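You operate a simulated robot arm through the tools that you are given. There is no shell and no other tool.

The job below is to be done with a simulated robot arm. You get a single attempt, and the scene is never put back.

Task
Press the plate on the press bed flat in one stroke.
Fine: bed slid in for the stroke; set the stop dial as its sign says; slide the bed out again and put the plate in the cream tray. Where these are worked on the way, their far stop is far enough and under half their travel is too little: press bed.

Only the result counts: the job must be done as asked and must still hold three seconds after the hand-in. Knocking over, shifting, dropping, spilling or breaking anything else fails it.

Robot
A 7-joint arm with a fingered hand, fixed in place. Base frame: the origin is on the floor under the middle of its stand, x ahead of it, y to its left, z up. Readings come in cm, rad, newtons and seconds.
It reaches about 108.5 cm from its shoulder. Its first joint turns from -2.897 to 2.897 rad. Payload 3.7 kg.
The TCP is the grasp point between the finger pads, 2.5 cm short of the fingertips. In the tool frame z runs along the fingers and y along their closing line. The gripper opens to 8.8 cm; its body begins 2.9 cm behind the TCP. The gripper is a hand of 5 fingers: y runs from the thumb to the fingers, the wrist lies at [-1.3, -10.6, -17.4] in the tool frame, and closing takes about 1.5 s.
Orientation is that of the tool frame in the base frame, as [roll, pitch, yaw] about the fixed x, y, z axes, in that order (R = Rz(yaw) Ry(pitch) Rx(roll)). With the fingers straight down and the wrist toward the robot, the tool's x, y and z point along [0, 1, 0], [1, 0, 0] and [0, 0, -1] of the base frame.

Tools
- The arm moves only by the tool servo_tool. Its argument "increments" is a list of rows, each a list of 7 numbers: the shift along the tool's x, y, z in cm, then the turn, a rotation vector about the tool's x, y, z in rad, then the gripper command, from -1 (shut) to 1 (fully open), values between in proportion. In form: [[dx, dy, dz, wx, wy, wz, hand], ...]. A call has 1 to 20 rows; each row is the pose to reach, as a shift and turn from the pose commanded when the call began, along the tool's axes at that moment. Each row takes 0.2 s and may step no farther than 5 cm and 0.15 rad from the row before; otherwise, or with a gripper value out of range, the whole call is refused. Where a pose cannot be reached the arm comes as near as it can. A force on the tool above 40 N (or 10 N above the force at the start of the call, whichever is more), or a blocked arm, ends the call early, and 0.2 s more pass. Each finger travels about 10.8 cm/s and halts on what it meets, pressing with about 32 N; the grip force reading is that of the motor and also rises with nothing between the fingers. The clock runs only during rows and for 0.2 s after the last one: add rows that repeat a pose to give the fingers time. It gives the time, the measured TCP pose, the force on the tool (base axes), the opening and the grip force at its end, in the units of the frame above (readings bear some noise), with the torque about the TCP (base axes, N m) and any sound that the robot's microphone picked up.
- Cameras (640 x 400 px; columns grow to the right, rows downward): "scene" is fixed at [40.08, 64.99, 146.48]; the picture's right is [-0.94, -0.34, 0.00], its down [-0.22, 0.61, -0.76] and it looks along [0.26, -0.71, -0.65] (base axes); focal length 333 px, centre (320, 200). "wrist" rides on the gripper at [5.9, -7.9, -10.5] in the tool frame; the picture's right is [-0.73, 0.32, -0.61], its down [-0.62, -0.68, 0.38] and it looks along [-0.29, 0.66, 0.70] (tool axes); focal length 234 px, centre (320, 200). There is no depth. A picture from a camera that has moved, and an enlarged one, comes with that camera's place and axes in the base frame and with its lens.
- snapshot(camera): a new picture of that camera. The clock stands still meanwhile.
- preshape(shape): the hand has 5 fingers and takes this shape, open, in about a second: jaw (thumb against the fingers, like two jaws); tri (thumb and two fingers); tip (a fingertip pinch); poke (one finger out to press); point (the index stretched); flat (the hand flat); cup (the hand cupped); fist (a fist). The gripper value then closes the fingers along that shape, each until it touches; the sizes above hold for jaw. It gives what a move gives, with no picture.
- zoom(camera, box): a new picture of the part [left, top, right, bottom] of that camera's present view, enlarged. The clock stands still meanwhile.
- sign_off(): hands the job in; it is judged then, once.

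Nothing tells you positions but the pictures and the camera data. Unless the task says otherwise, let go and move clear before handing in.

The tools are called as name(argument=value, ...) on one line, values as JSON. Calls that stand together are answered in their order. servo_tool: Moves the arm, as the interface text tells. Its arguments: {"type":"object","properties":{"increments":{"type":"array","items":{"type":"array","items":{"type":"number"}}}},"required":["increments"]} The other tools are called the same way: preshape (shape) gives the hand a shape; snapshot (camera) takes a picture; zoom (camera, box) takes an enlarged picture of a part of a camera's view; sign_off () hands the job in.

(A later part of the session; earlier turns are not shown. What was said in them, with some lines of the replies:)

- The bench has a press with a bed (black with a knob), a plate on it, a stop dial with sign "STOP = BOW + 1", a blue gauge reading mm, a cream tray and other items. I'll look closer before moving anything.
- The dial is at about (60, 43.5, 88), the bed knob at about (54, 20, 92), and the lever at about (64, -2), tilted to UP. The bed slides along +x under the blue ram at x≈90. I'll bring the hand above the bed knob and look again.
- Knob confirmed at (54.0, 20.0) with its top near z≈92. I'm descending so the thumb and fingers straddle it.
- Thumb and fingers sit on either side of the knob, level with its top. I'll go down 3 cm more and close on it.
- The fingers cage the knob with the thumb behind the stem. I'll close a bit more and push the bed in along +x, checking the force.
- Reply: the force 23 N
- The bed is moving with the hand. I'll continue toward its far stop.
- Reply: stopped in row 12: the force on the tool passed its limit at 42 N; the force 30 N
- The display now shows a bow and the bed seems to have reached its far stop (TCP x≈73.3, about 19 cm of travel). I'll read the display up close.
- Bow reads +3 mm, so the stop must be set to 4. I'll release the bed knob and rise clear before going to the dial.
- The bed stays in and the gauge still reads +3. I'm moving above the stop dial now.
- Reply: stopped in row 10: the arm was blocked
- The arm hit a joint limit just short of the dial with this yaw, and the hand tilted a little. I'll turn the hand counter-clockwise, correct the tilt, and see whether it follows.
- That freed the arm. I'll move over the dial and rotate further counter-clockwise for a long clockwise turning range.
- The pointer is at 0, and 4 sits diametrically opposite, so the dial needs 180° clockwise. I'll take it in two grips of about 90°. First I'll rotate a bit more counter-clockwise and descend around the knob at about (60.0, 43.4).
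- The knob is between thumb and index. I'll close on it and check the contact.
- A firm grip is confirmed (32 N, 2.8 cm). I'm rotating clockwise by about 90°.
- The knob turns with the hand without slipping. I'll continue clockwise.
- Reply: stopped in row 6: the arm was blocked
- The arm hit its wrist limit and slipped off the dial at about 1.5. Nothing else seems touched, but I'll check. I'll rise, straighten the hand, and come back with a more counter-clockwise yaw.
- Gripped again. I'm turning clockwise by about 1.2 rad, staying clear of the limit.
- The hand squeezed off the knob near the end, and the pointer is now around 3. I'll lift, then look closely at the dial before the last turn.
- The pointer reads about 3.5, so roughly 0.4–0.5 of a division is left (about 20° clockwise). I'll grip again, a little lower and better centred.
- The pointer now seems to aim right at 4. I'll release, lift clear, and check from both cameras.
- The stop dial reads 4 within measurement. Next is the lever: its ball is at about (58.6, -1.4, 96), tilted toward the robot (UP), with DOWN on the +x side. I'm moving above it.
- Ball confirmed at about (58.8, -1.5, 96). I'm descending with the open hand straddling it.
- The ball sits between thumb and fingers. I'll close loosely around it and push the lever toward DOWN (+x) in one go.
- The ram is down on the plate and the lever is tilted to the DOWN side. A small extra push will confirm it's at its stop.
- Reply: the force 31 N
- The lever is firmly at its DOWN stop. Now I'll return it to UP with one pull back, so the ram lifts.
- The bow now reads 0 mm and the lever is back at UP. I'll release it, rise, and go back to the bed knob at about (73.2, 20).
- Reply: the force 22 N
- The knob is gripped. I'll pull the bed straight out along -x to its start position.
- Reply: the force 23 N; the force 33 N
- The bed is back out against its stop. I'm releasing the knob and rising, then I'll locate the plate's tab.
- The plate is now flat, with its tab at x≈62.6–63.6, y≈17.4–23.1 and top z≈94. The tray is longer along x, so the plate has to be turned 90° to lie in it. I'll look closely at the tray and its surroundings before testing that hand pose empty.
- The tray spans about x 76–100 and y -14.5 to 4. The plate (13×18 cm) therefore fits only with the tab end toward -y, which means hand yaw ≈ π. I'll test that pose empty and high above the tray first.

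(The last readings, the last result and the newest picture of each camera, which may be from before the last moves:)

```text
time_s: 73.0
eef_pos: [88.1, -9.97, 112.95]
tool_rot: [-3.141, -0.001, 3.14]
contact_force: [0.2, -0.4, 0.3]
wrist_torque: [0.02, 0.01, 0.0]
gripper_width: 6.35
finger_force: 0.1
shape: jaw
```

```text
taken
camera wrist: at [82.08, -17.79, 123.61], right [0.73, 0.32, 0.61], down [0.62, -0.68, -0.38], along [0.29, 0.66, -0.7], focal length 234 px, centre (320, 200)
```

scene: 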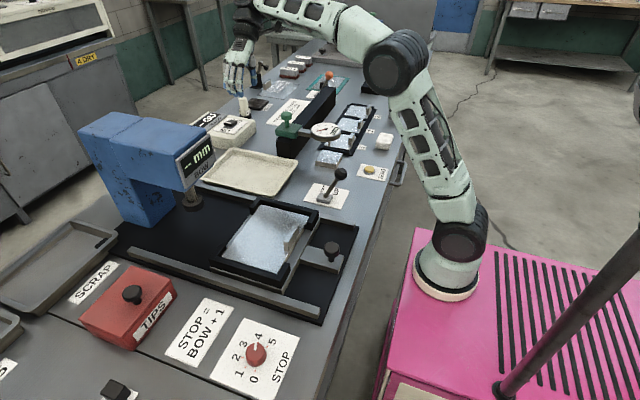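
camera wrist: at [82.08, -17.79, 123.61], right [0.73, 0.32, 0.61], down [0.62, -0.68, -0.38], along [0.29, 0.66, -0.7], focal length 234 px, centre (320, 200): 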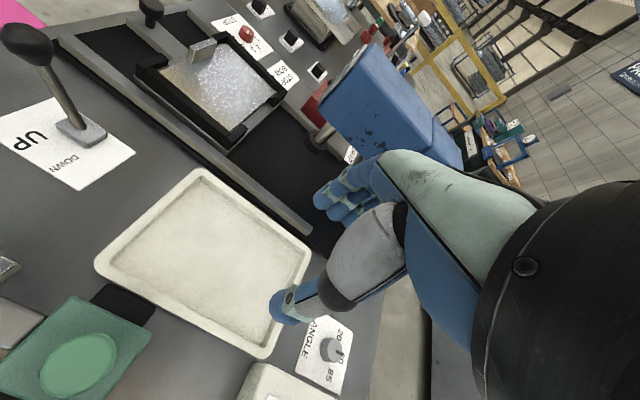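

The pose is reachable at height. I'll test it lower, near placement height, still clear of the tray and the green stand's knob.

servo_tool(increments=[[-0.5, 0, 3, 0, 0, 0, 0.45], [-1.0, 0, 6, 0, 0, 0, 0.45], [-1.4, 0, 9, 0, 0, 0, 0.45], [-1.4, 0, 12, 0, 0, 0, 0.45], [-1.4, 0, 15, 0, 0, 0, 0.45], [-1.4, 0, 17, 0, 0, 0, 0.45], [-1.4, 0, 18.5, 0, 0, 0, 0.45], [-1.4, 0, 18.5, 0, 0, 0, 0.45]])

zoom(camera="scene", box=[180, 50, 380, 210])

snapshot(camera="wrist")

```text
time_s: 74.8
eef_pos: [89.49, -9.87, 94.52]
tool_rot: [-3.141, -0.001, 3.14]
contact_force: [0.3, -0.3, -0.2]
wrist_torque: [-0.02, -0.02, -0.02]
gripper_width: 6.32
finger_force: 0.1
shape: jaw
```

```text
2.50 times, centred on (280, 130) of scene
camera zoom: at [40.08, 64.99, 146.48], right [-0.94, -0.34, 0.0], down [-0.22, 0.61, -0.76], along [0.26, -0.71, -0.65], focal length 834 px, centre (420, 375)
```

zoom: 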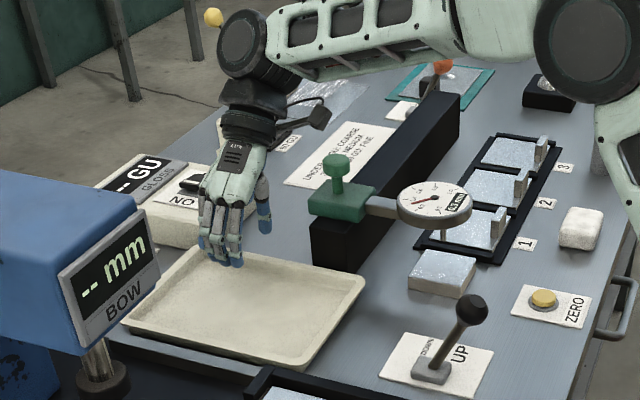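

```text
taken
camera wrist: at [83.34, -17.75, 105.04], right [0.73, 0.32, 0.61], down [0.62, -0.68, -0.38], along [0.29, 0.66, -0.7], focal length 234 px, centre (320, 200)
```

wrist: 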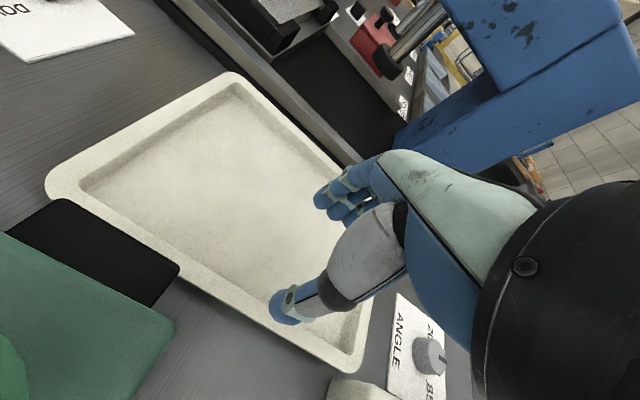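

The pose works at placement height too. Now I'll go back for the plate: rise, then swing over to above the tab at (63.1, 20.3).

servo_tool(increments=[[0, 0, -4, 0, 0, 0, 0.45], [0, 0, -8, 0, 0, 0, 0.45], [0.5, 0, -12, 0, 0, 0, 0.45], [2, 0.5, -16, 0, 0, 0.05, 0.3], [4.5, 2, -18, 0, 0, 0.15, 0.2], [7, 4, -18, 0, 0, 0.28, 0.1], [9.5, 6, -18, 0, 0, 0.41, 0.0], [12, 8.5, -18, 0, 0, 0.54, 0.0], [14.5, 11, -18, 0, 0, 0.67, 0.0], [17, 14, -18, 0, 0, 0.8, 0.0], [19.5, 17, -18, 0, 0, 0.93, 0.0], [22, 20, -17, 0, 0, 1.06, 0.0], [24, 23, -16, 0, 0, 1.19, 0.0], [25.5, 26, -15, 0, 0, 1.32, 0.0], [26.2, 28.5, -14, 0, 0, 1.45, 0.0], [26.4, 30.1, -13, 0, 0, 1.571, 0.0], [26.4, 30.1, -13, 0, 0, 1.571, 0.0]])

snapshot(camera="wrist")

snapshot(camera="scene")

```text
time_s: 78.4
eef_pos: [63.17, 20.3, 107.45]
tool_rot: [3.141, -0.001, 1.567]
contact_force: [1.3, -0.3, -0.7]
wrist_torque: [0.0, 0.02, 0.04]
gripper_width: 4.46
finger_force: 0.0
shape: jaw
```

```text
taken
camera wrist: at [55.13, 26.26, 117.99], right [0.32, -0.73, 0.61], down [-0.68, -0.62, -0.38], along [0.66, -0.29, -0.7], focal length 234 px, centre (320, 200)
```

wrist: 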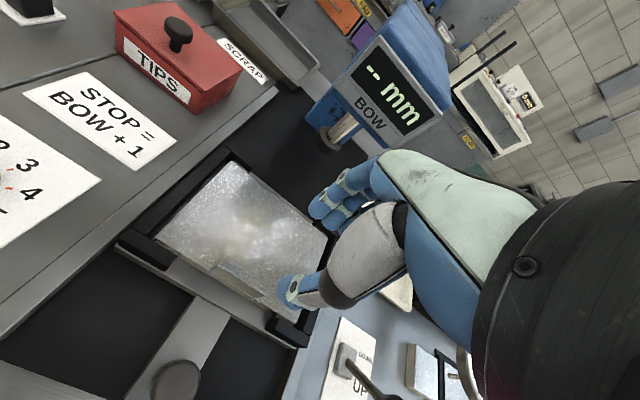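

```text
taken
```

scene: 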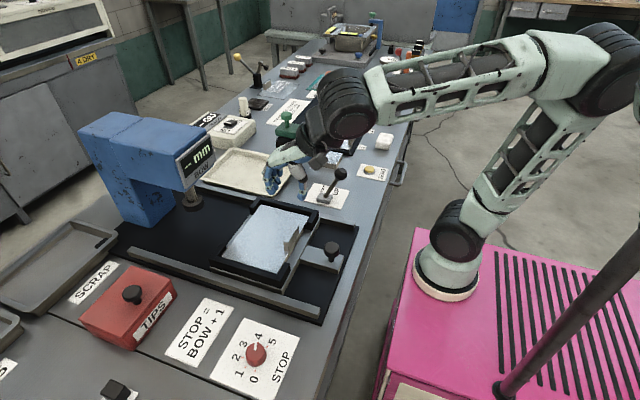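

I'm above the tab with the hand half open. I'll descend in stages and check the alignment.

servo_tool(increments=[[0.3, 0, 2, 0, 0, 0, 0.0], [0.3, 0, 4, 0, 0, 0, 0.0], [0.3, 0, 6, 0, 0, 0, 0.0], [0.3, 0, 8, 0, 0, 0, 0.0], [0.3, 0, 9.5, 0, 0, 0, 0.0], [0.3, 0, 10, 0, 0, 0, 0.0], [0.3, 0, 10, 0, 0, 0, 0.0]])

zoom(camera="wrist", box=[180, 130, 420, 330])

zoom(camera="scene", box=[220, 170, 340, 270])

```text
time_s: 80.0
eef_pos: [63.25, 20.68, 97.64]
tool_rot: [3.14, 0.001, 1.566]
contact_force: [0.1, 0.4, -0.6]
wrist_torque: [-0.01, 0.0, -0.01]
gripper_width: 4.42
finger_force: 0.1
shape: jaw
```

```text
2.00 times, centred on (300, 230) of wrist
camera zoom: at [55.19, 26.6, 108.18], right [0.32, -0.73, 0.61], down [-0.68, -0.62, -0.38], along [0.66, -0.29, -0.7], focal length 468 px, centre (360, 140)
```

zoom: 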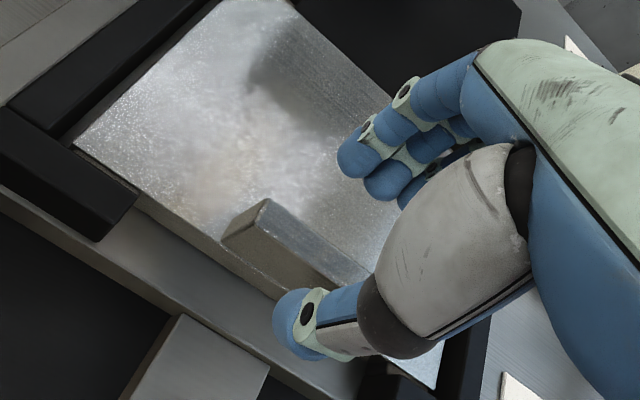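

```text
4.00 times, centred on (280, 220) of scene
camera zoom: at [40.08, 64.99, 146.48], right [-0.94, -0.34, 0.0], down [-0.22, 0.61, -0.76], along [0.26, -0.71, -0.65], focal length 1334 px, centre (480, 120)
```

zoom: 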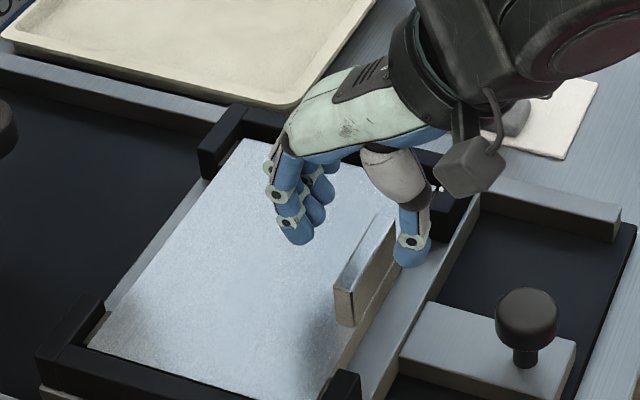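

servo_tool(increments=[[0, -0.1, 1, 0, 0, 0, 0.0], [0, -0.1, 2, 0, 0, 0, 0.0], [0, -0.1, 2.7, 0, 0, 0, 0.0], [0, -0.1, 3.2, 0, 0, 0, 0.0], [0, -0.1, 3.2, 0, 0, 0, 0.0]])

zoom(camera="wrist", box=[180, 130, 420, 330])

zoom(camera="scene", box=[220, 170, 340, 270])

```text
time_s: 81.0
eef_pos: [63.43, 20.72, 95.24]
tool_rot: [3.128, -0.002, 1.568]
contact_force: [-1.2, -4.7, 16.9]
wrist_torque: [0.0, -0.43, -0.11]
gripper_width: 4.32
finger_force: 0.0
shape: jaw
stopped in row 4: the force on the tool passed its limit at 47 N (the readings are from after the stop); the commanded pose is now the measured one
```

```text
2.00 times, centred on (300, 230) of wrist
camera zoom: at [55.21, 26.64, 105.64], right [0.31, -0.73, 0.61], down [-0.68, -0.62, -0.39], along [0.67, -0.29, -0.69], focal length 468 px, centre (360, 140)
```

zoom: 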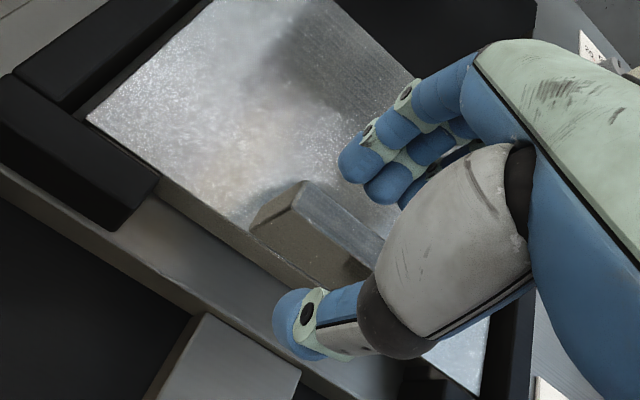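

```text
4.00 times, centred on (280, 220) of scene
camera zoom: at [40.08, 64.99, 146.48], right [-0.94, -0.34, 0.0], down [-0.22, 0.61, -0.76], along [0.26, -0.71, -0.65], focal length 1334 px, centre (480, 120)
```

zoom: 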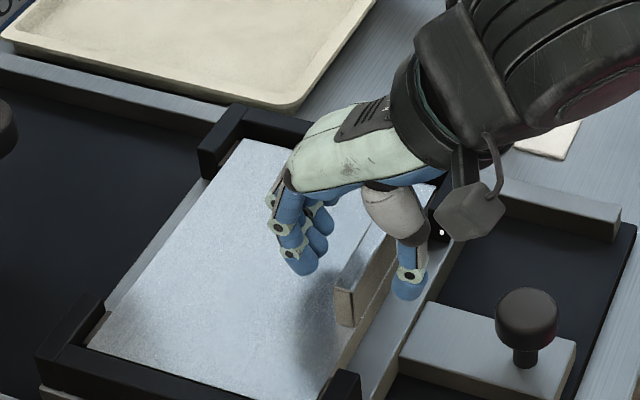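

The fingertips touched the plate's surface, so they are low enough. I'll back off slightly, centre on the tab, and close.

servo_tool(increments=[[0, -0.15, -0.3, 0.0, 0, 0, 0.0], [0, -0.3, -0.4, 0.012, 0, 0, 0.0], [0, -0.3, -0.4, 0.012, 0, 0, -0.2], [0, -0.3, -0.4, 0.012, 0, 0, -0.45], [0, -0.3, -0.4, 0.012, 0, 0, -0.7], [0, -0.3, -0.4, 0.012, 0, 0, -1.0], [0, -0.3, -0.4, 0.012, 0, 0, -1.0], [0, -0.3, -0.4, 0.012, 0, 0, -1.0]])

zoom(camera="wrist", box=[180, 130, 420, 330])

zoom(camera="scene", box=[220, 170, 340, 270])

```text
time_s: 82.8
eef_pos: [63.18, 20.86, 95.3]
tool_rot: [-3.138, -0.005, 1.57]
contact_force: [0.1, 0.6, -0.3]
wrist_torque: [0.03, 0.02, 0.04]
gripper_width: 0.69
finger_force: 32.1
shape: jaw
```

```text
2.00 times, centred on (300, 230) of wrist
camera zoom: at [55.05, 26.69, 106.0], right [0.32, -0.73, 0.6], down [-0.68, -0.62, -0.38], along [0.65, -0.29, -0.7], focal length 468 px, centre (360, 140)
```

zoom: 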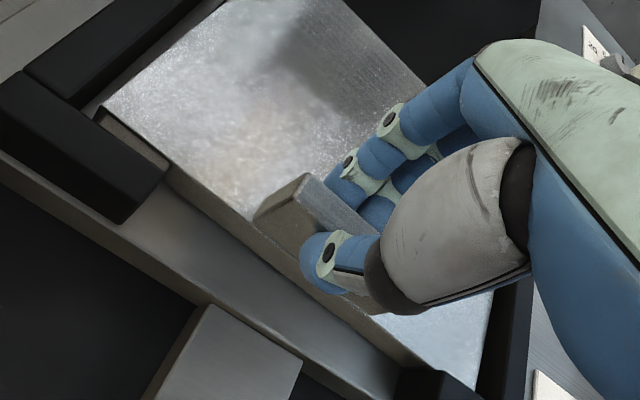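

```text
4.00 times, centred on (280, 220) of scene
camera zoom: at [40.08, 64.99, 146.48], right [-0.94, -0.34, 0.0], down [-0.22, 0.61, -0.76], along [0.26, -0.71, -0.65], focal length 1334 px, centre (480, 120)
```

zoom: 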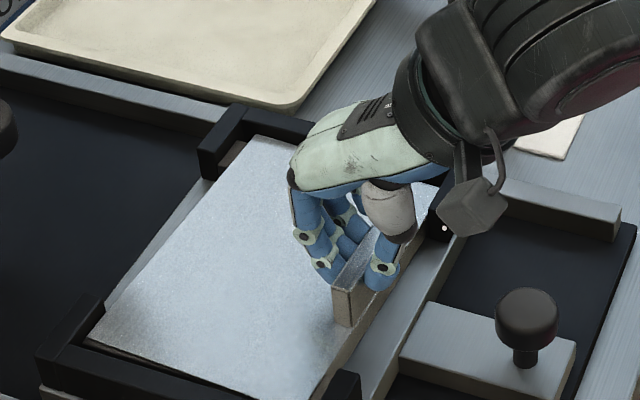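

The tab is gripped. I'll lift gently by 2 cm and check how the plate hangs.

servo_tool(increments=[[0, 0, 0, 0, 0, 0, -1.0], [0, 0, -0.4, 0, 0, 0, -1.0], [0, 0, -0.8, 0, 0, 0, -1.0], [0, 0, -1.2, 0, 0, 0, -1.0], [0, 0, -1.6, 0, 0, 0, -1.0], [0, 0, -2.0, 0, 0, 0, -1.0], [0, 0, -2.0, 0, 0, 0, -1.0]])

zoom(camera="wrist", box=[140, 80, 420, 330])

zoom(camera="scene", box=[200, 170, 340, 290])

```text
time_s: 84.4
eef_pos: [63.0, 20.81, 97.29]
tool_rot: [-3.138, -0.004, 1.569]
contact_force: [-0.1, 1.5, -3.6]
wrist_torque: [0.14, 0.22, 0.21]
gripper_width: 0.67
finger_force: 32.1
shape: jaw
```

```text
1.60 times, centred on (280, 205) of wrist
camera zoom: at [55.02, 26.69, 107.97], right [0.32, -0.73, 0.6], down [-0.68, -0.62, -0.38], along [0.65, -0.29, -0.7], focal length 375 px, centre (384, 192)
```

zoom: 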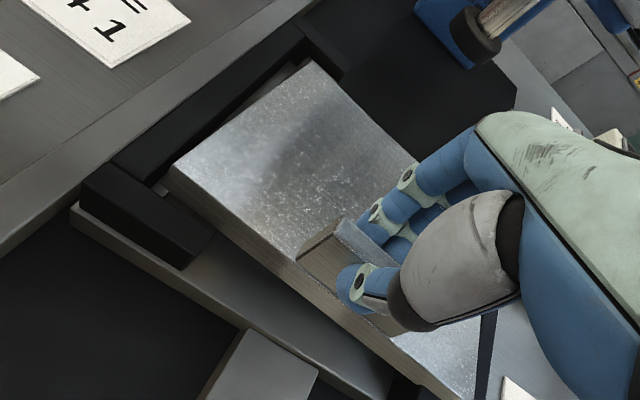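

```text
3.33 times, centred on (270, 230) of scene
camera zoom: at [40.08, 64.99, 146.48], right [-0.94, -0.34, 0.0], down [-0.22, 0.61, -0.76], along [0.26, -0.71, -0.65], focal length 1111 px, centre (487, 100)
```

zoom: 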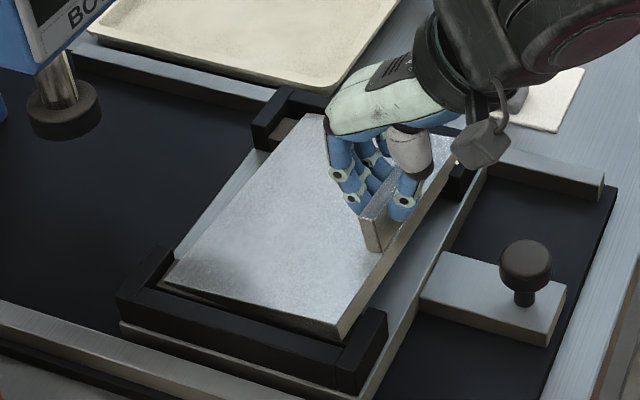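

servo_tool(increments=[[0, 0, -0.6, 0, 0, 0, -1.0], [0, 0, -1.2, 0, 0, 0, -1.0], [0, 0, -1.8, 0, 0, 0, -1.0], [0, 0, -2.4, 0, 0, 0, -1.0], [0, 0, -3.0, 0, 0, 0, -1.0], [0, 0, -3.0, 0, 0, 0, -1.0]])

zoom(camera="wrist", box=[140, 80, 420, 330])

zoom(camera="scene", box=[200, 150, 340, 290])

```text
time_s: 85.8
eef_pos: [63.15, 20.83, 100.39]
tool_rot: [-3.139, -0.002, 1.57]
contact_force: [0.3, -0.2, -3.6]
wrist_torque: [0.09, 0.16, 0.0]
gripper_width: 0.7
finger_force: 32.1
shape: jaw
```

```text
1.60 times, centred on (280, 205) of wrist
camera zoom: at [55.12, 26.64, 110.96], right [0.32, -0.73, 0.6], down [-0.68, -0.62, -0.38], along [0.65, -0.29, -0.7], focal length 375 px, centre (384, 192)
```

zoom: 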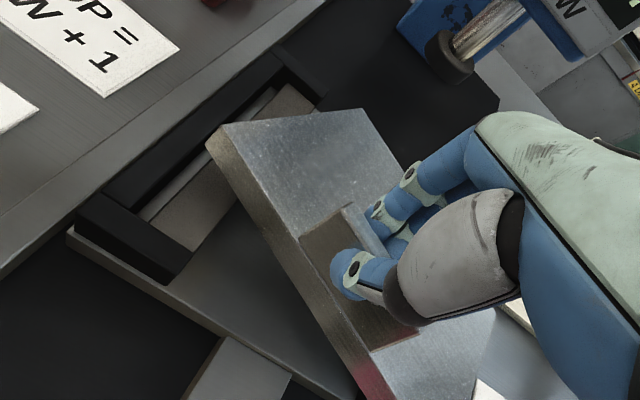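

```text
2.86 times, centred on (270, 220) of scene
camera zoom: at [40.08, 64.99, 146.48], right [-0.94, -0.34, 0.0], down [-0.22, 0.61, -0.76], along [0.26, -0.71, -0.65], focal length 953 px, centre (463, 143)
```

zoom: 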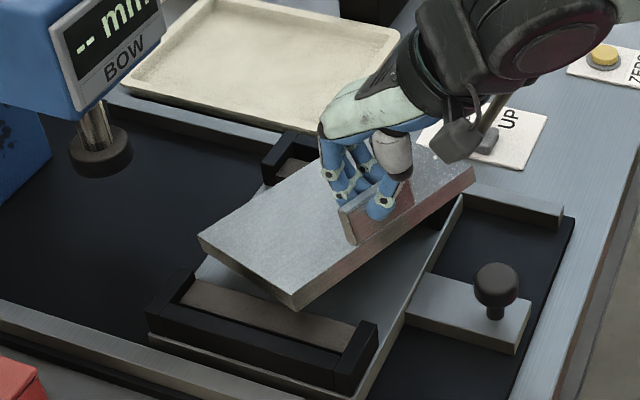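

The plate is held and light (about 3.6 N). It has yawed about 25° clockwise in the grip and its far edge droops, so I'll compensate with more hand rotation at the tray. I'm lifting slowly to travel height.

servo_tool(increments=[[0, 0, -1, 0, 0, 0, -1.0], [0, 0, -2.2, 0, 0, 0, -1.0], [0, 0, -3.6, 0, 0, 0, -1.0], [0, 0, -5, 0, 0, 0, -1.0], [0, 0, -6.5, 0, 0, 0, -1.0], [0, 0, -8, 0, 0, 0, -1.0], [0, 0, -9.5, 0, 0, 0, -1.0], [0, 0, -11, 0, 0, 0, -1.0], [0, 0, -12, 0, 0, 0, -1.0], [0, 0, -12, 0, 0, 0, -1.0]])

snapshot(camera="wrist")

zoom(camera="scene", box=[180, 90, 380, 250])

```text
time_s: 88.0
eef_pos: [63.08, 20.72, 112.32]
tool_rot: [-3.137, -0.003, 1.568]
contact_force: [0.1, 0.2, -3.0]
wrist_torque: [0.06, 0.12, -0.02]
gripper_width: 0.67
finger_force: 32.1
shape: jaw
```

```text
taken
camera wrist: at [55.08, 26.61, 122.98], right [0.32, -0.73, 0.6], down [-0.68, -0.62, -0.38], along [0.65, -0.29, -0.7], focal length 234 px, centre (320, 200)
```

wrist: 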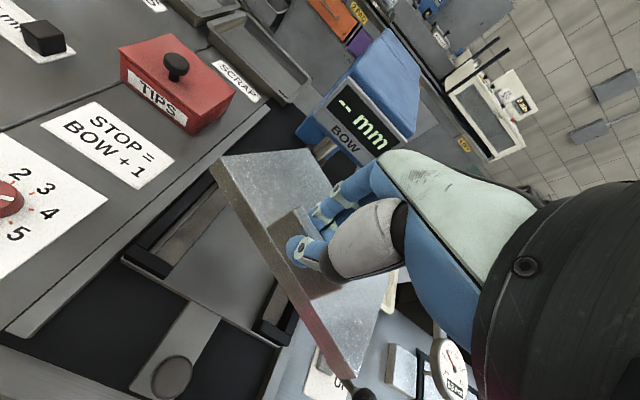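

```text
2.50 times, centred on (280, 170) of scene
camera zoom: at [40.08, 64.99, 146.48], right [-0.94, -0.34, 0.0], down [-0.22, 0.61, -0.76], along [0.26, -0.71, -0.65], focal length 834 px, centre (420, 275)
```

zoom: 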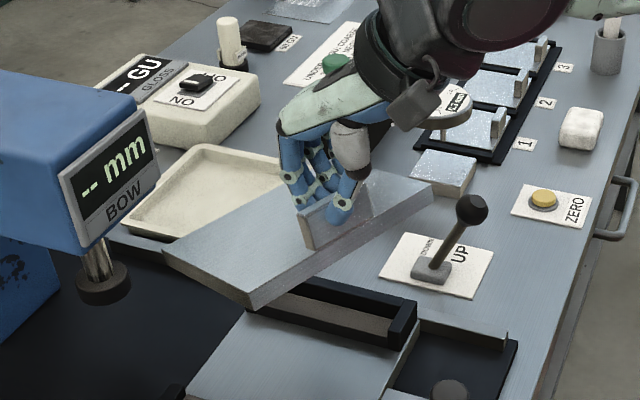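

The plate hangs steadily, yawed about 26° and with about 16° of droop. I'll first move it sideways along -y, away from the press head, slowly.

servo_tool(increments=[[-1, 0, 0, 0, 0, 0, -1.0], [-2.5, 0, 0, 0, 0, 0, -1.0], [-4.5, 0, 0, 0, 0, 0, -1.0], [-6.5, 0, 0, 0, 0, 0, -1.0], [-8.5, 0, 0, 0, 0, 0, -1.0], [-10.5, 0, 0, 0, 0, 0, -1.0], [-12.5, 0, 0, 0, 0, 0, -1.0], [-14.5, 0, 0, 0, 0, 0, -1.0], [-16.5, 0, 0, 0, 0, 0, -1.0], [-18.5, 0, 0, 0, 0, 0, -1.0], [-20.5, 0, 0, 0, 0, 0, -1.0], [-22.5, 0, 0, 0, 0, 0, -1.0], [-24.5, 0, 0, 0, 0, 0, -1.0], [-26, 0, 0, 0, 0, 0, -1.0], [-27, 0, 0, 0, 0, 0, -1.0]])

snapshot(camera="scene")

```text
time_s: 91.2
eef_pos: [63.16, -6.36, 112.22]
tool_rot: [-3.138, -0.005, 1.568]
contact_force: [-0.2, -0.6, -2.9]
wrist_torque: [0.1, 0.16, -0.01]
gripper_width: 0.67
finger_force: 32.2
shape: jaw
```

```text
taken
```

scene: 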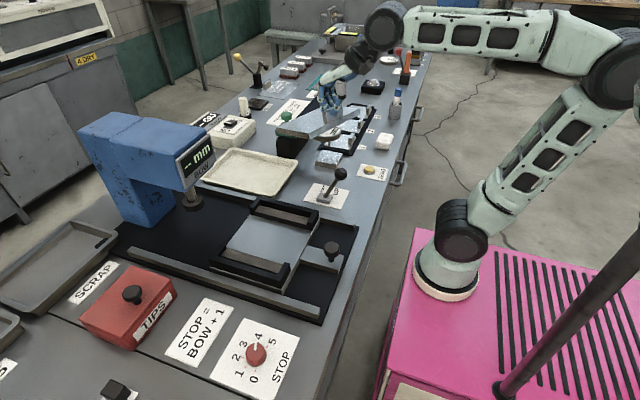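

Clear of the press. Now I'll rotate counter-clockwise while moving over the tray.

servo_tool(increments=[[-0.2, 1, -0.5, 0, 0, -0.08, -1.0], [-0.4, 2.4, -1, 0, 0, -0.2, -1.0], [-0.7, 3.9, -1, 0, 0, -0.32, -1.0], [-0.9, 5.4, -1, 0, 0, -0.44, -1.0], [-1.2, 6.9, -1, 0, 0, -0.56, -1.0], [-1.4, 8.4, -1, 0, 0, -0.68, -1.0], [-1.6, 9.9, -1, 0, 0, -0.8, -1.0], [-1.9, 11.4, -1, 0, 0, -0.92, -1.0], [-2.1, 12.9, -1, 0, 0, -1.04, -1.0], [-2.3, 14.4, -1, 0, 0, -1.16, -1.0], [-2.6, 15.9, -1, 0, 0, -1.28, -1.0], [-2.8, 17.4, -1, 0, 0, -1.4, -1.0], [-3.1, 18.9, -1, 0, 0, -1.52, -1.0], [-3.3, 20.4, -1, 0, 0, -1.64, -1.0], [-3.5, 21.9, -1, 0, 0, -1.76, -1.0], [-3.7, 23.2, -1, 0, 0, -1.88, -1.0], [-3.9, 24.2, -1, 0, 0, -1.98, -1.0], [-3.9, 24.8, -1, 0, 0, -2.03, -1.0], [-3.9, 24.8, -1, 0, 0, -2.03, -1.0]])

snapshot(camera="scene")

snapshot(camera="wrist")

```text
time_s: 95.2
eef_pos: [87.77, -10.19, 113.06]
tool_rot: [3.139, -0.001, -2.685]
contact_force: [-0.1, 0.1, -3.5]
wrist_torque: [-0.14, -0.01, -0.02]
gripper_width: 0.68
finger_force: 32.0
shape: jaw
out of reach, approached as far as the arm can: row 18
```

```text
taken
```

scene: 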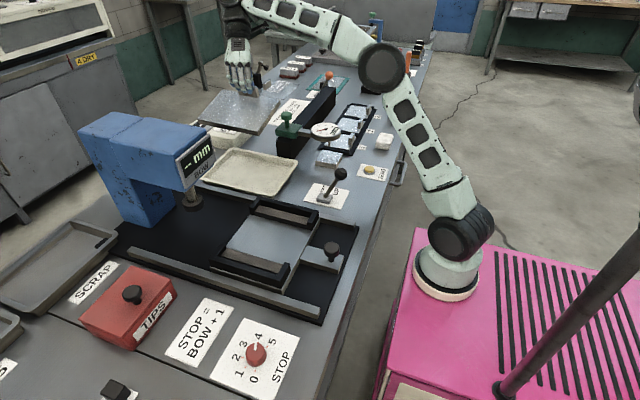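

```text
taken
camera wrist: at [85.95, -19.9, 123.66], right [0.51, 0.61, 0.61], down [0.86, -0.33, -0.39], along [-0.03, 0.72, -0.69], focal length 234 px, centre (320, 200)
```

wrist: 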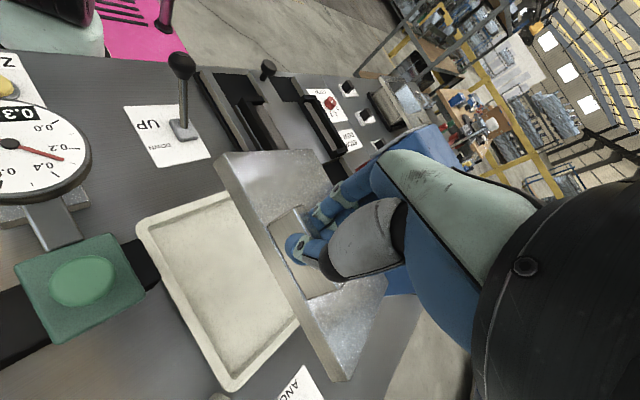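

zoom(camera="scene", box=[170, 60, 310, 200])

zoom(camera="wrist", box=[100, 130, 420, 400])

```text
2.86 times, centred on (240, 130) of scene
camera zoom: at [40.08, 64.99, 146.48], right [-0.94, -0.34, 0.0], down [-0.22, 0.61, -0.76], along [0.26, -0.71, -0.65], focal length 953 px, centre (549, 400)
```

zoom: 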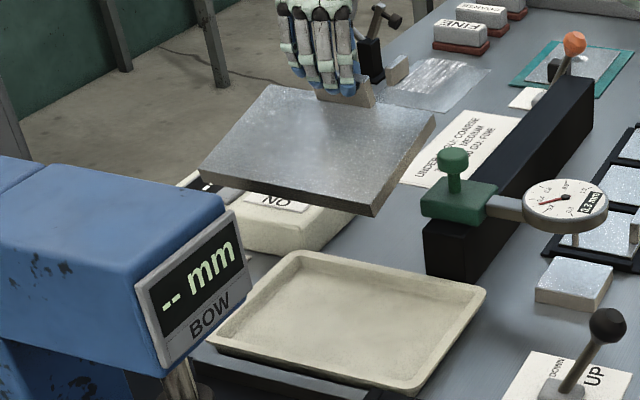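

```text
1.48 times, centred on (260, 265) of wrist
camera zoom: at [85.95, -19.9, 123.66], right [0.51, 0.61, 0.61], down [0.86, -0.33, -0.39], along [-0.03, 0.72, -0.69], focal length 347 px, centre (409, 104)
```

zoom: 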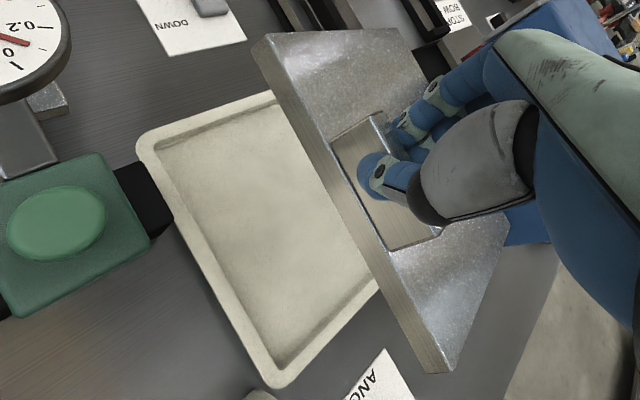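

The plate is now aligned with the tray: about x 79.6–97.1, y -11.5 to 1.4, long side along x. I'll lower it most of the way and recheck.

servo_tool(increments=[[0, 0.1, 1.5, 0, 0, 0, -1.0], [0, 0.2, 3, 0, 0, 0, -1.0], [0, 0.3, 5, 0, 0, 0, -1.0], [0, 0.36, 7, 0, 0, 0, -1.0], [0, 0.36, 9, 0, 0, 0, -1.0], [0, 0.36, 11, 0, 0, 0, -1.0], [0, 0.36, 13, 0, 0, 0, -1.0], [0, 0.36, 14.5, 0, 0, 0, -1.0], [0, 0.36, 15.5, 0, 0, 0, -1.0], [0, 0.36, 16, 0, 0, 0, -1.0], [0, 0.36, 16, 0, 0, 0, -1.0]])

zoom(camera="scene", box=[170, 80, 330, 200])

snapshot(camera="wrist")

```text
time_s: 97.6
eef_pos: [87.79, -9.86, 97.38]
tool_rot: [3.137, 0.001, -2.685]
contact_force: [-0.3, 0.1, -3.4]
wrist_torque: [-0.17, -0.01, 0.01]
gripper_width: 0.69
finger_force: 32.6
shape: jaw
```

```text
3.33 times, centred on (250, 140) of scene
camera zoom: at [40.08, 64.99, 146.48], right [-0.94, -0.34, 0.0], down [-0.22, 0.61, -0.76], along [0.26, -0.71, -0.65], focal length 1111 px, centre (553, 400)
```

zoom: 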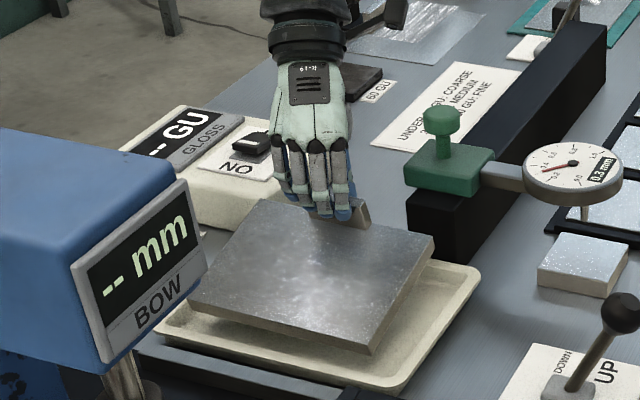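

```text
taken
camera wrist: at [85.84, -19.53, 107.85], right [0.51, 0.61, 0.61], down [0.86, -0.33, -0.39], along [-0.03, 0.72, -0.69], focal length 234 px, centre (320, 200)
```

wrist: 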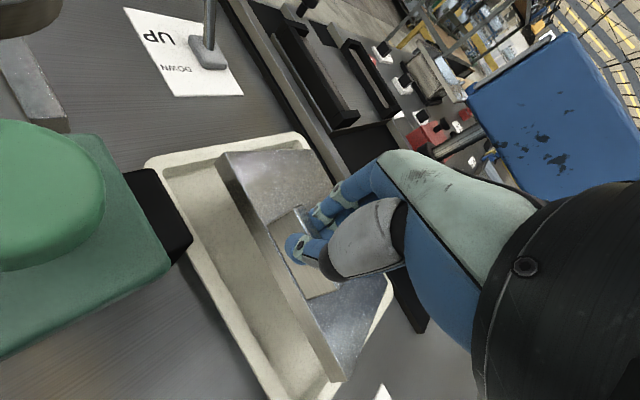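

servo_tool(increments=[[0, 0, 0.5, 0, 0, 0, -1.0], [0, 0, 1.0, 0, 0, 0, -1.0], [0, 0, 1.5, 0, 0, 0, -1.0], [0, 0, 2.0, 0, 0, 0, -1.0], [0, 0, 2.5, 0, 0, 0, -1.0], [0, 0, 3.0, 0, 0, 0, -1.0], [0, 0, 3.0, 0, 0, 0, -1.0]])

zoom(camera="scene", box=[170, 80, 330, 200])

snapshot(camera="wrist")

```text
time_s: 99.2
eef_pos: [87.71, -9.85, 94.17]
tool_rot: [3.136, -0.002, -2.684]
contact_force: [-0.2, -0.1, -3.3]
wrist_torque: [-0.15, 0.04, -0.03]
gripper_width: 0.66
finger_force: 32.0
shape: jaw
```

```text
3.33 times, centred on (250, 140) of scene
camera zoom: at [40.08, 64.99, 146.48], right [-0.94, -0.34, 0.0], down [-0.22, 0.61, -0.76], along [0.26, -0.71, -0.65], focal length 1111 px, centre (553, 400)
```

zoom: 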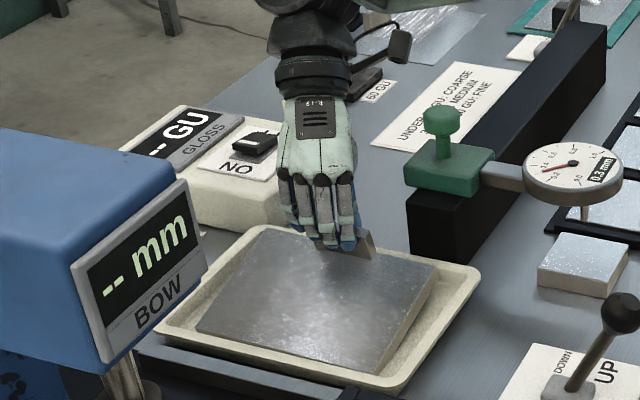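

```text
taken
camera wrist: at [85.72, -19.5, 104.76], right [0.51, 0.61, 0.61], down [0.86, -0.33, -0.39], along [-0.03, 0.72, -0.69], focal length 234 px, centre (320, 200)
```

wrist: 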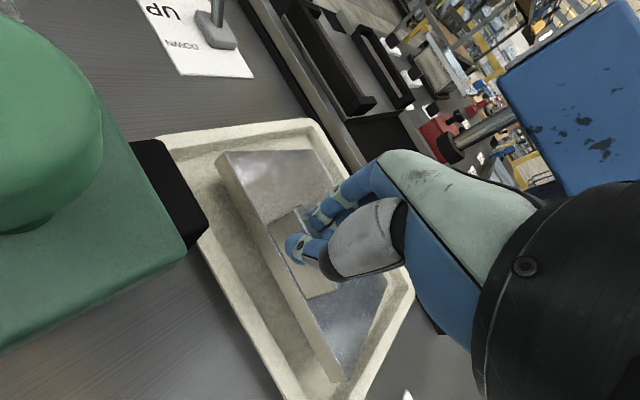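

The plate is inside the tray outline and not yet touching. I'm lowering further in small steps.

servo_tool(increments=[[0, 0, 0.4, 0, 0, 0, -1.0], [0, 0, 0.8, 0, 0, 0, -1.0], [0, 0, 1.2, 0, 0, 0, -1.0], [0, 0, 1.6, 0, 0, 0, -1.0], [0, 0, 1.6, 0, 0, 0, -1.0]])

zoom(camera="scene", box=[170, 80, 330, 200])

zoom(camera="wrist", box=[120, 100, 440, 400])

```text
time_s: 100.4
eef_pos: [87.75, -9.86, 92.69]
tool_rot: [3.139, -0.003, -2.684]
contact_force: [-0.2, -0.8, -0.6]
wrist_torque: [0.05, 0.01, 0.03]
gripper_width: 0.69
finger_force: 31.6
shape: jaw
```

```text
3.33 times, centred on (250, 140) of scene
camera zoom: at [40.08, 64.99, 146.48], right [-0.94, -0.34, 0.0], down [-0.22, 0.61, -0.76], along [0.26, -0.71, -0.65], focal length 1111 px, centre (553, 400)
```

zoom: 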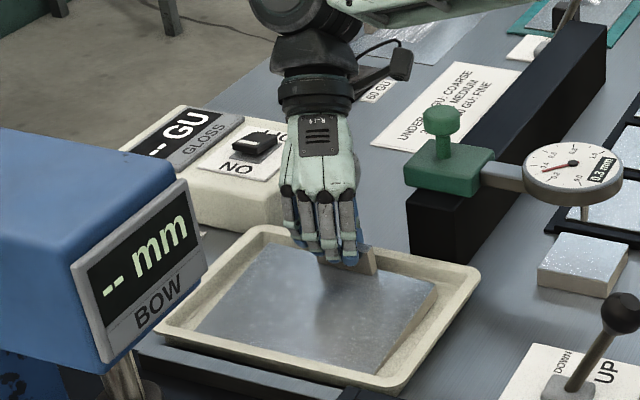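

```text
1.33 times, centred on (280, 250) of wrist
camera zoom: at [85.73, -19.51, 103.12], right [0.51, 0.61, 0.61], down [0.86, -0.33, -0.39], along [-0.03, 0.72, -0.69], focal length 312 px, centre (373, 133)
```

zoom: 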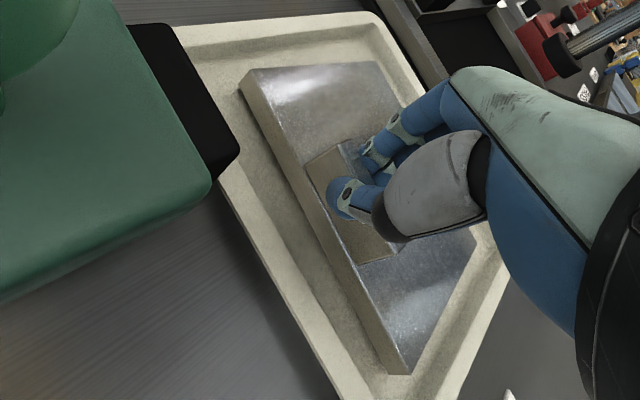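

The far edge is resting on the tray floor. I'll keep lowering so the plate lies down.

servo_tool(increments=[[0, 0, 0.3, 0, 0, 0, -1.0], [0, 0, 0.6, 0, 0, 0, -1.0], [0, 0, 0.9, 0, 0, 0, -1.0], [0, 0, 1.2, 0, 0, 0, -1.0], [0, 0, 1.2, 0, 0, 0, -1.0]])

zoom(camera="scene", box=[170, 80, 330, 200])

zoom(camera="wrist", box=[120, 100, 440, 400])

```text
time_s: 101.6
eef_pos: [87.62, -9.91, 91.42]
tool_rot: [3.137, -0.002, -2.685]
contact_force: [0.3, -3.5, -0.2]
wrist_torque: [0.04, -0.01, 0.08]
gripper_width: 0.71
finger_force: 32.3
shape: jaw
```

```text
3.33 times, centred on (250, 140) of scene
camera zoom: at [40.08, 64.99, 146.48], right [-0.94, -0.34, 0.0], down [-0.22, 0.61, -0.76], along [0.26, -0.71, -0.65], focal length 1111 px, centre (553, 400)
```

zoom: 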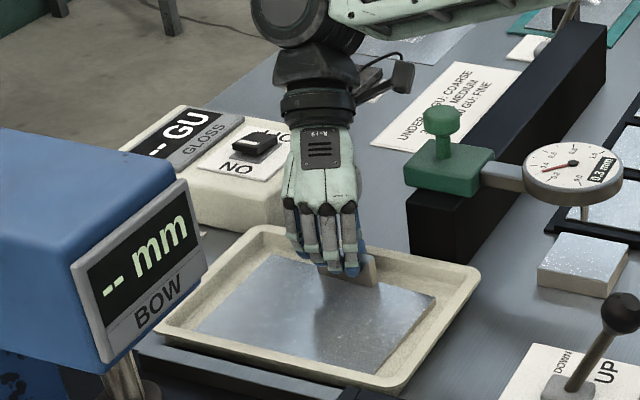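

```text
1.33 times, centred on (280, 250) of wrist
camera zoom: at [85.7, -19.51, 101.89], right [0.51, 0.61, 0.61], down [0.86, -0.33, -0.39], along [-0.03, 0.72, -0.69], focal length 312 px, centre (373, 133)
```

zoom: 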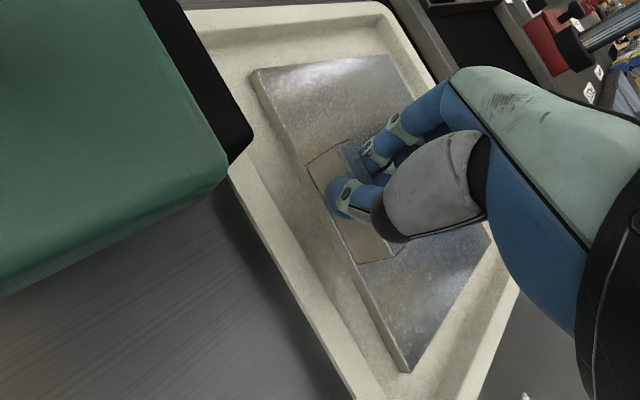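

The plate now lies nearly flat in the tray. I'm releasing gently.

servo_tool(increments=[[0, 0, 0.2, 0, 0, 0, -1.0], [0, 0, 0.2, 0, 0, 0, -0.85], [0, 0, 0.2, 0, 0, 0, -0.7], [0, 0, 0.2, 0, 0, 0, -0.55], [0, 0, 0.2, 0, 0, 0, -0.4], [0, 0, 0.2, 0, 0, 0, -0.4], [0, 0, 0.2, 0, 0, 0, -0.4]])

zoom(camera="scene", box=[170, 80, 330, 200])

zoom(camera="wrist", box=[120, 100, 440, 400])

```text
time_s: 103.2
eef_pos: [87.65, -9.79, 91.16]
tool_rot: [3.138, -0.002, -2.686]
contact_force: [-0.5, -0.3, 0.1]
wrist_torque: [0.02, 0.0, -0.01]
gripper_width: 2.6
finger_force: 0.1
shape: jaw
```

```text
3.33 times, centred on (250, 140) of scene
camera zoom: at [40.08, 64.99, 146.48], right [-0.94, -0.34, 0.0], down [-0.22, 0.61, -0.76], along [0.26, -0.71, -0.65], focal length 1111 px, centre (553, 400)
```

zoom: 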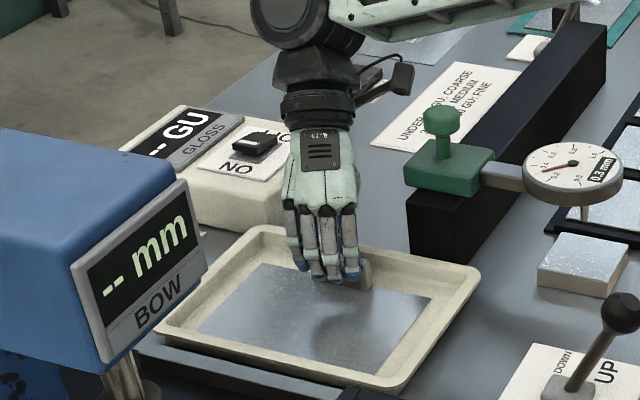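

```text
1.33 times, centred on (280, 250) of wrist
camera zoom: at [85.73, -19.49, 101.71], right [0.51, 0.61, 0.61], down [0.86, -0.33, -0.39], along [-0.03, 0.72, -0.69], focal length 312 px, centre (373, 133)
```

zoom: 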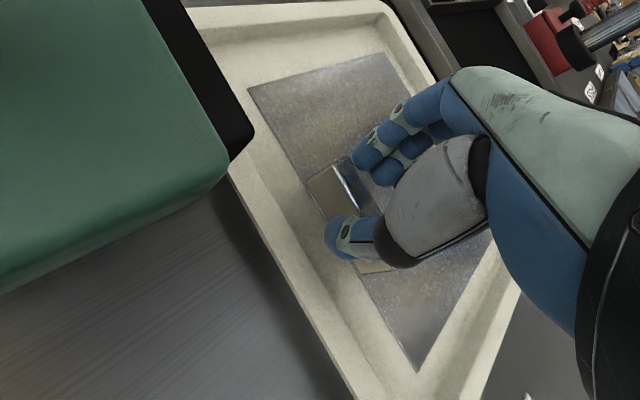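

The plate has settled flat in the tray and the fingers are free. I'll open slightly more and lift straight up slowly.

servo_tool(increments=[[0, 0, 0, 0, 0, 0, -0.25], [0, 0, 0, 0, 0, 0, -0.25], [0, 0, -0.5, 0, 0, 0, -0.25], [0, 0, -1.0, 0, 0, 0, -0.25], [0, 0, -1.6, 0, 0, 0, -0.25], [0, 0, -2.4, 0, 0, 0, -0.25], [0, 0, -3.4, 0, 0, 0, -0.25], [0, 0, -5, 0, 0, 0, -0.25], [0, 0, -8, 0, 0, 0, -0.25], [0, 0, -12, 0, 0, 0, -0.25], [0, 0, -16, 0, 0, 0, -0.25], [0, 0, -20, 0, 0, 0, -0.25], [0, 0, -20, 0, 0, 0, -0.25]])

snapshot(camera="scene")

zoom(camera="scene", box=[170, 80, 330, 200])

snapshot(camera="wrist")

```text
time_s: 106.0
eef_pos: [87.85, -9.86, 111.37]
tool_rot: [3.137, -0.002, -2.685]
contact_force: [0.3, -0.3, 0.1]
wrist_torque: [0.03, 0.03, -0.02]
gripper_width: 3.28
finger_force: 0.1
shape: jaw
```

```text
taken
```

scene: 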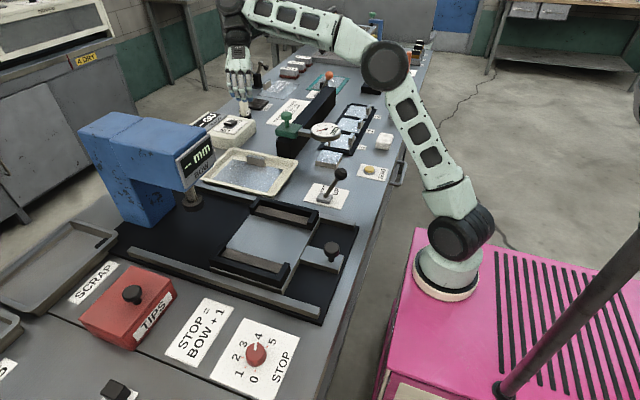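

```text
3.33 times, centred on (250, 140) of scene
camera zoom: at [40.08, 64.99, 146.48], right [-0.94, -0.34, 0.0], down [-0.22, 0.61, -0.76], along [0.26, -0.71, -0.65], focal length 1111 px, centre (553, 400)
```

zoom: 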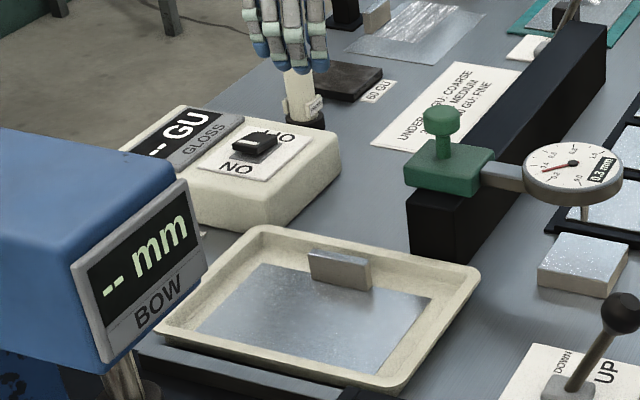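

```text
taken
camera wrist: at [85.98, -19.58, 121.87], right [0.51, 0.61, 0.61], down [0.86, -0.33, -0.39], along [-0.03, 0.72, -0.69], focal length 234 px, centre (320, 200)
```

wrist: 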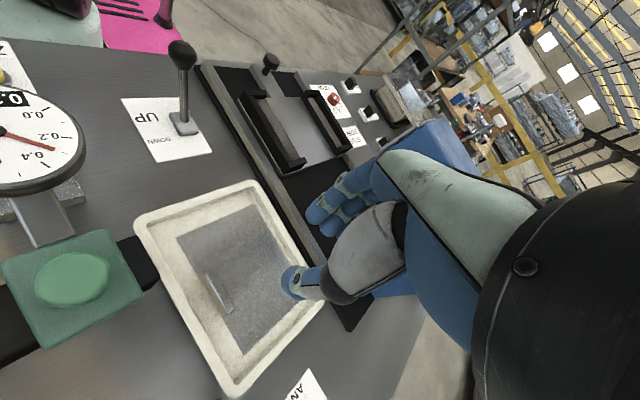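

The plate lies flat inside the tray, the bed is out, and the lever is UP. I'll check the dial and the wider scene, and back the arm away along its known-safe path.

servo_tool(increments=[[0, 0, -1, 0, 0, 0.05, -0.25], [1.5, 0, -2, 0, 0, 0.15, -0.2], [3.5, -0.5, -2, 0, 0, 0.28, -0.1], [5.5, -1, -2, 0, 0, 0.41, 0], [7.5, -2, -2, 0, 0, 0.54, 0], [9.5, -3, -2, 0, 0, 0.67, 0], [11.5, -4, -2, 0, 0, 0.8, 0], [13.5, -5, -2, 0, 0, 0.93, 0], [15.5, -6, -2, 0, 0, 1.06, 0], [16.5, -6.5, -2, 0, 0, 1.15, 0], [16.5, -6.5, -2, 0, 0, 1.15, 0]])

snapshot(camera="scene")

zoom(camera="scene", box=[216, 320, 296, 400])

zoom(camera="scene", box=[130, 90, 390, 290])

```text
time_s: 108.4
eef_pos: [75.67, -23.12, 113.36]
tool_rot: [-3.141, -0.005, 2.45]
contact_force: [0.0, -0.4, 0.2]
wrist_torque: [0.02, -0.04, 0.01]
gripper_width: 4.38
finger_force: 0.1
shape: jaw
```

```text
taken
```

scene: 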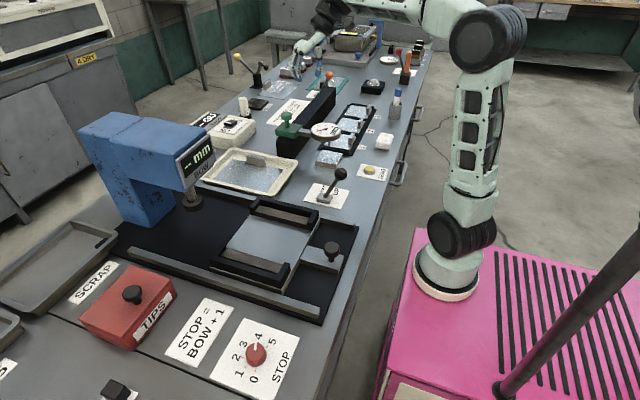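

```text
5.00 times, centred on (256, 360) of scene
camera zoom: at [40.08, 64.99, 146.48], right [-0.94, -0.34, 0.0], down [-0.22, 0.61, -0.76], along [0.26, -0.71, -0.65], focal length 1667 px, centre (640, -600)
```

zoom: 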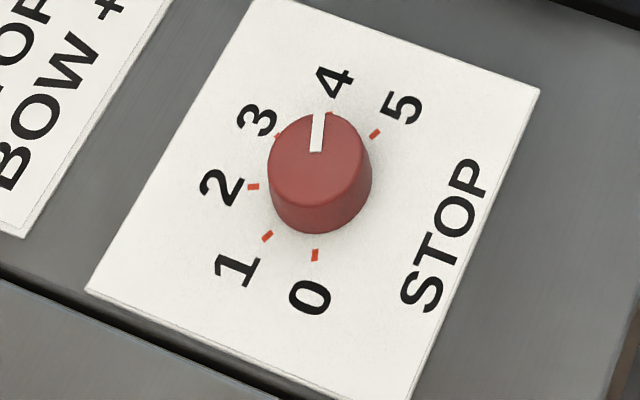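

```text
2.00 times, centred on (260, 190) of scene
camera zoom: at [40.08, 64.99, 146.48], right [-0.94, -0.34, 0.0], down [-0.22, 0.61, -0.76], along [0.26, -0.71, -0.65], focal length 667 px, centre (440, 220)
```

zoom: 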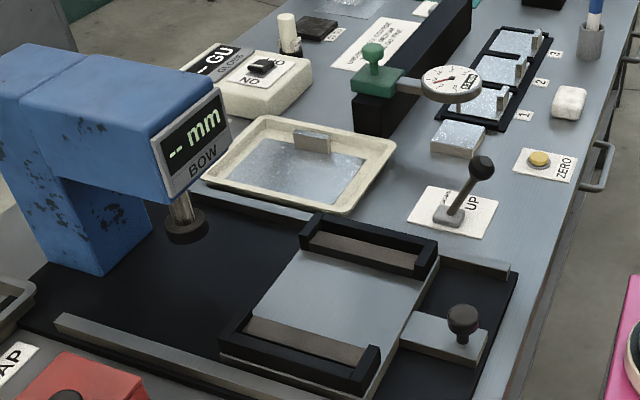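

Everything is in its final state. The plate is flat (0 mm after the single stroke) and lying in the cream tray, the stop is at 4, the bed is out and the lever is UP. The hand is clear and nothing else has moved, so I'm handing in.

sign_off()

```text
The job is handed in.
```

The plate was pressed flat in one stroke and is now in the cream tray. I've handed the job in but haven't seen the verdict.

- **Bed in:** I slid the bed in to its far stop, and the gauge read a bow of +3 mm.
- **Stop dial:** The sign says STOP = BOW + 1, so I set the dial to 4. The pointer read 4 to within about 0.05 of a division. The hand slipped off the dial twice on the way, so it took three grips, but nothing else was touched.
- **Stroke:** I pushed the lever to its DOWN stop once and brought it back to UP. The gauge then read 0 mm.
- **Plate out:** I slid the bed back out and lifted the plate by its tab. It had to be turned 90° to fit, and it now lies flat inside the tray.

At hand-in the hand was open and clear of everything. The last pictures showed nothing else moved or knocked over.
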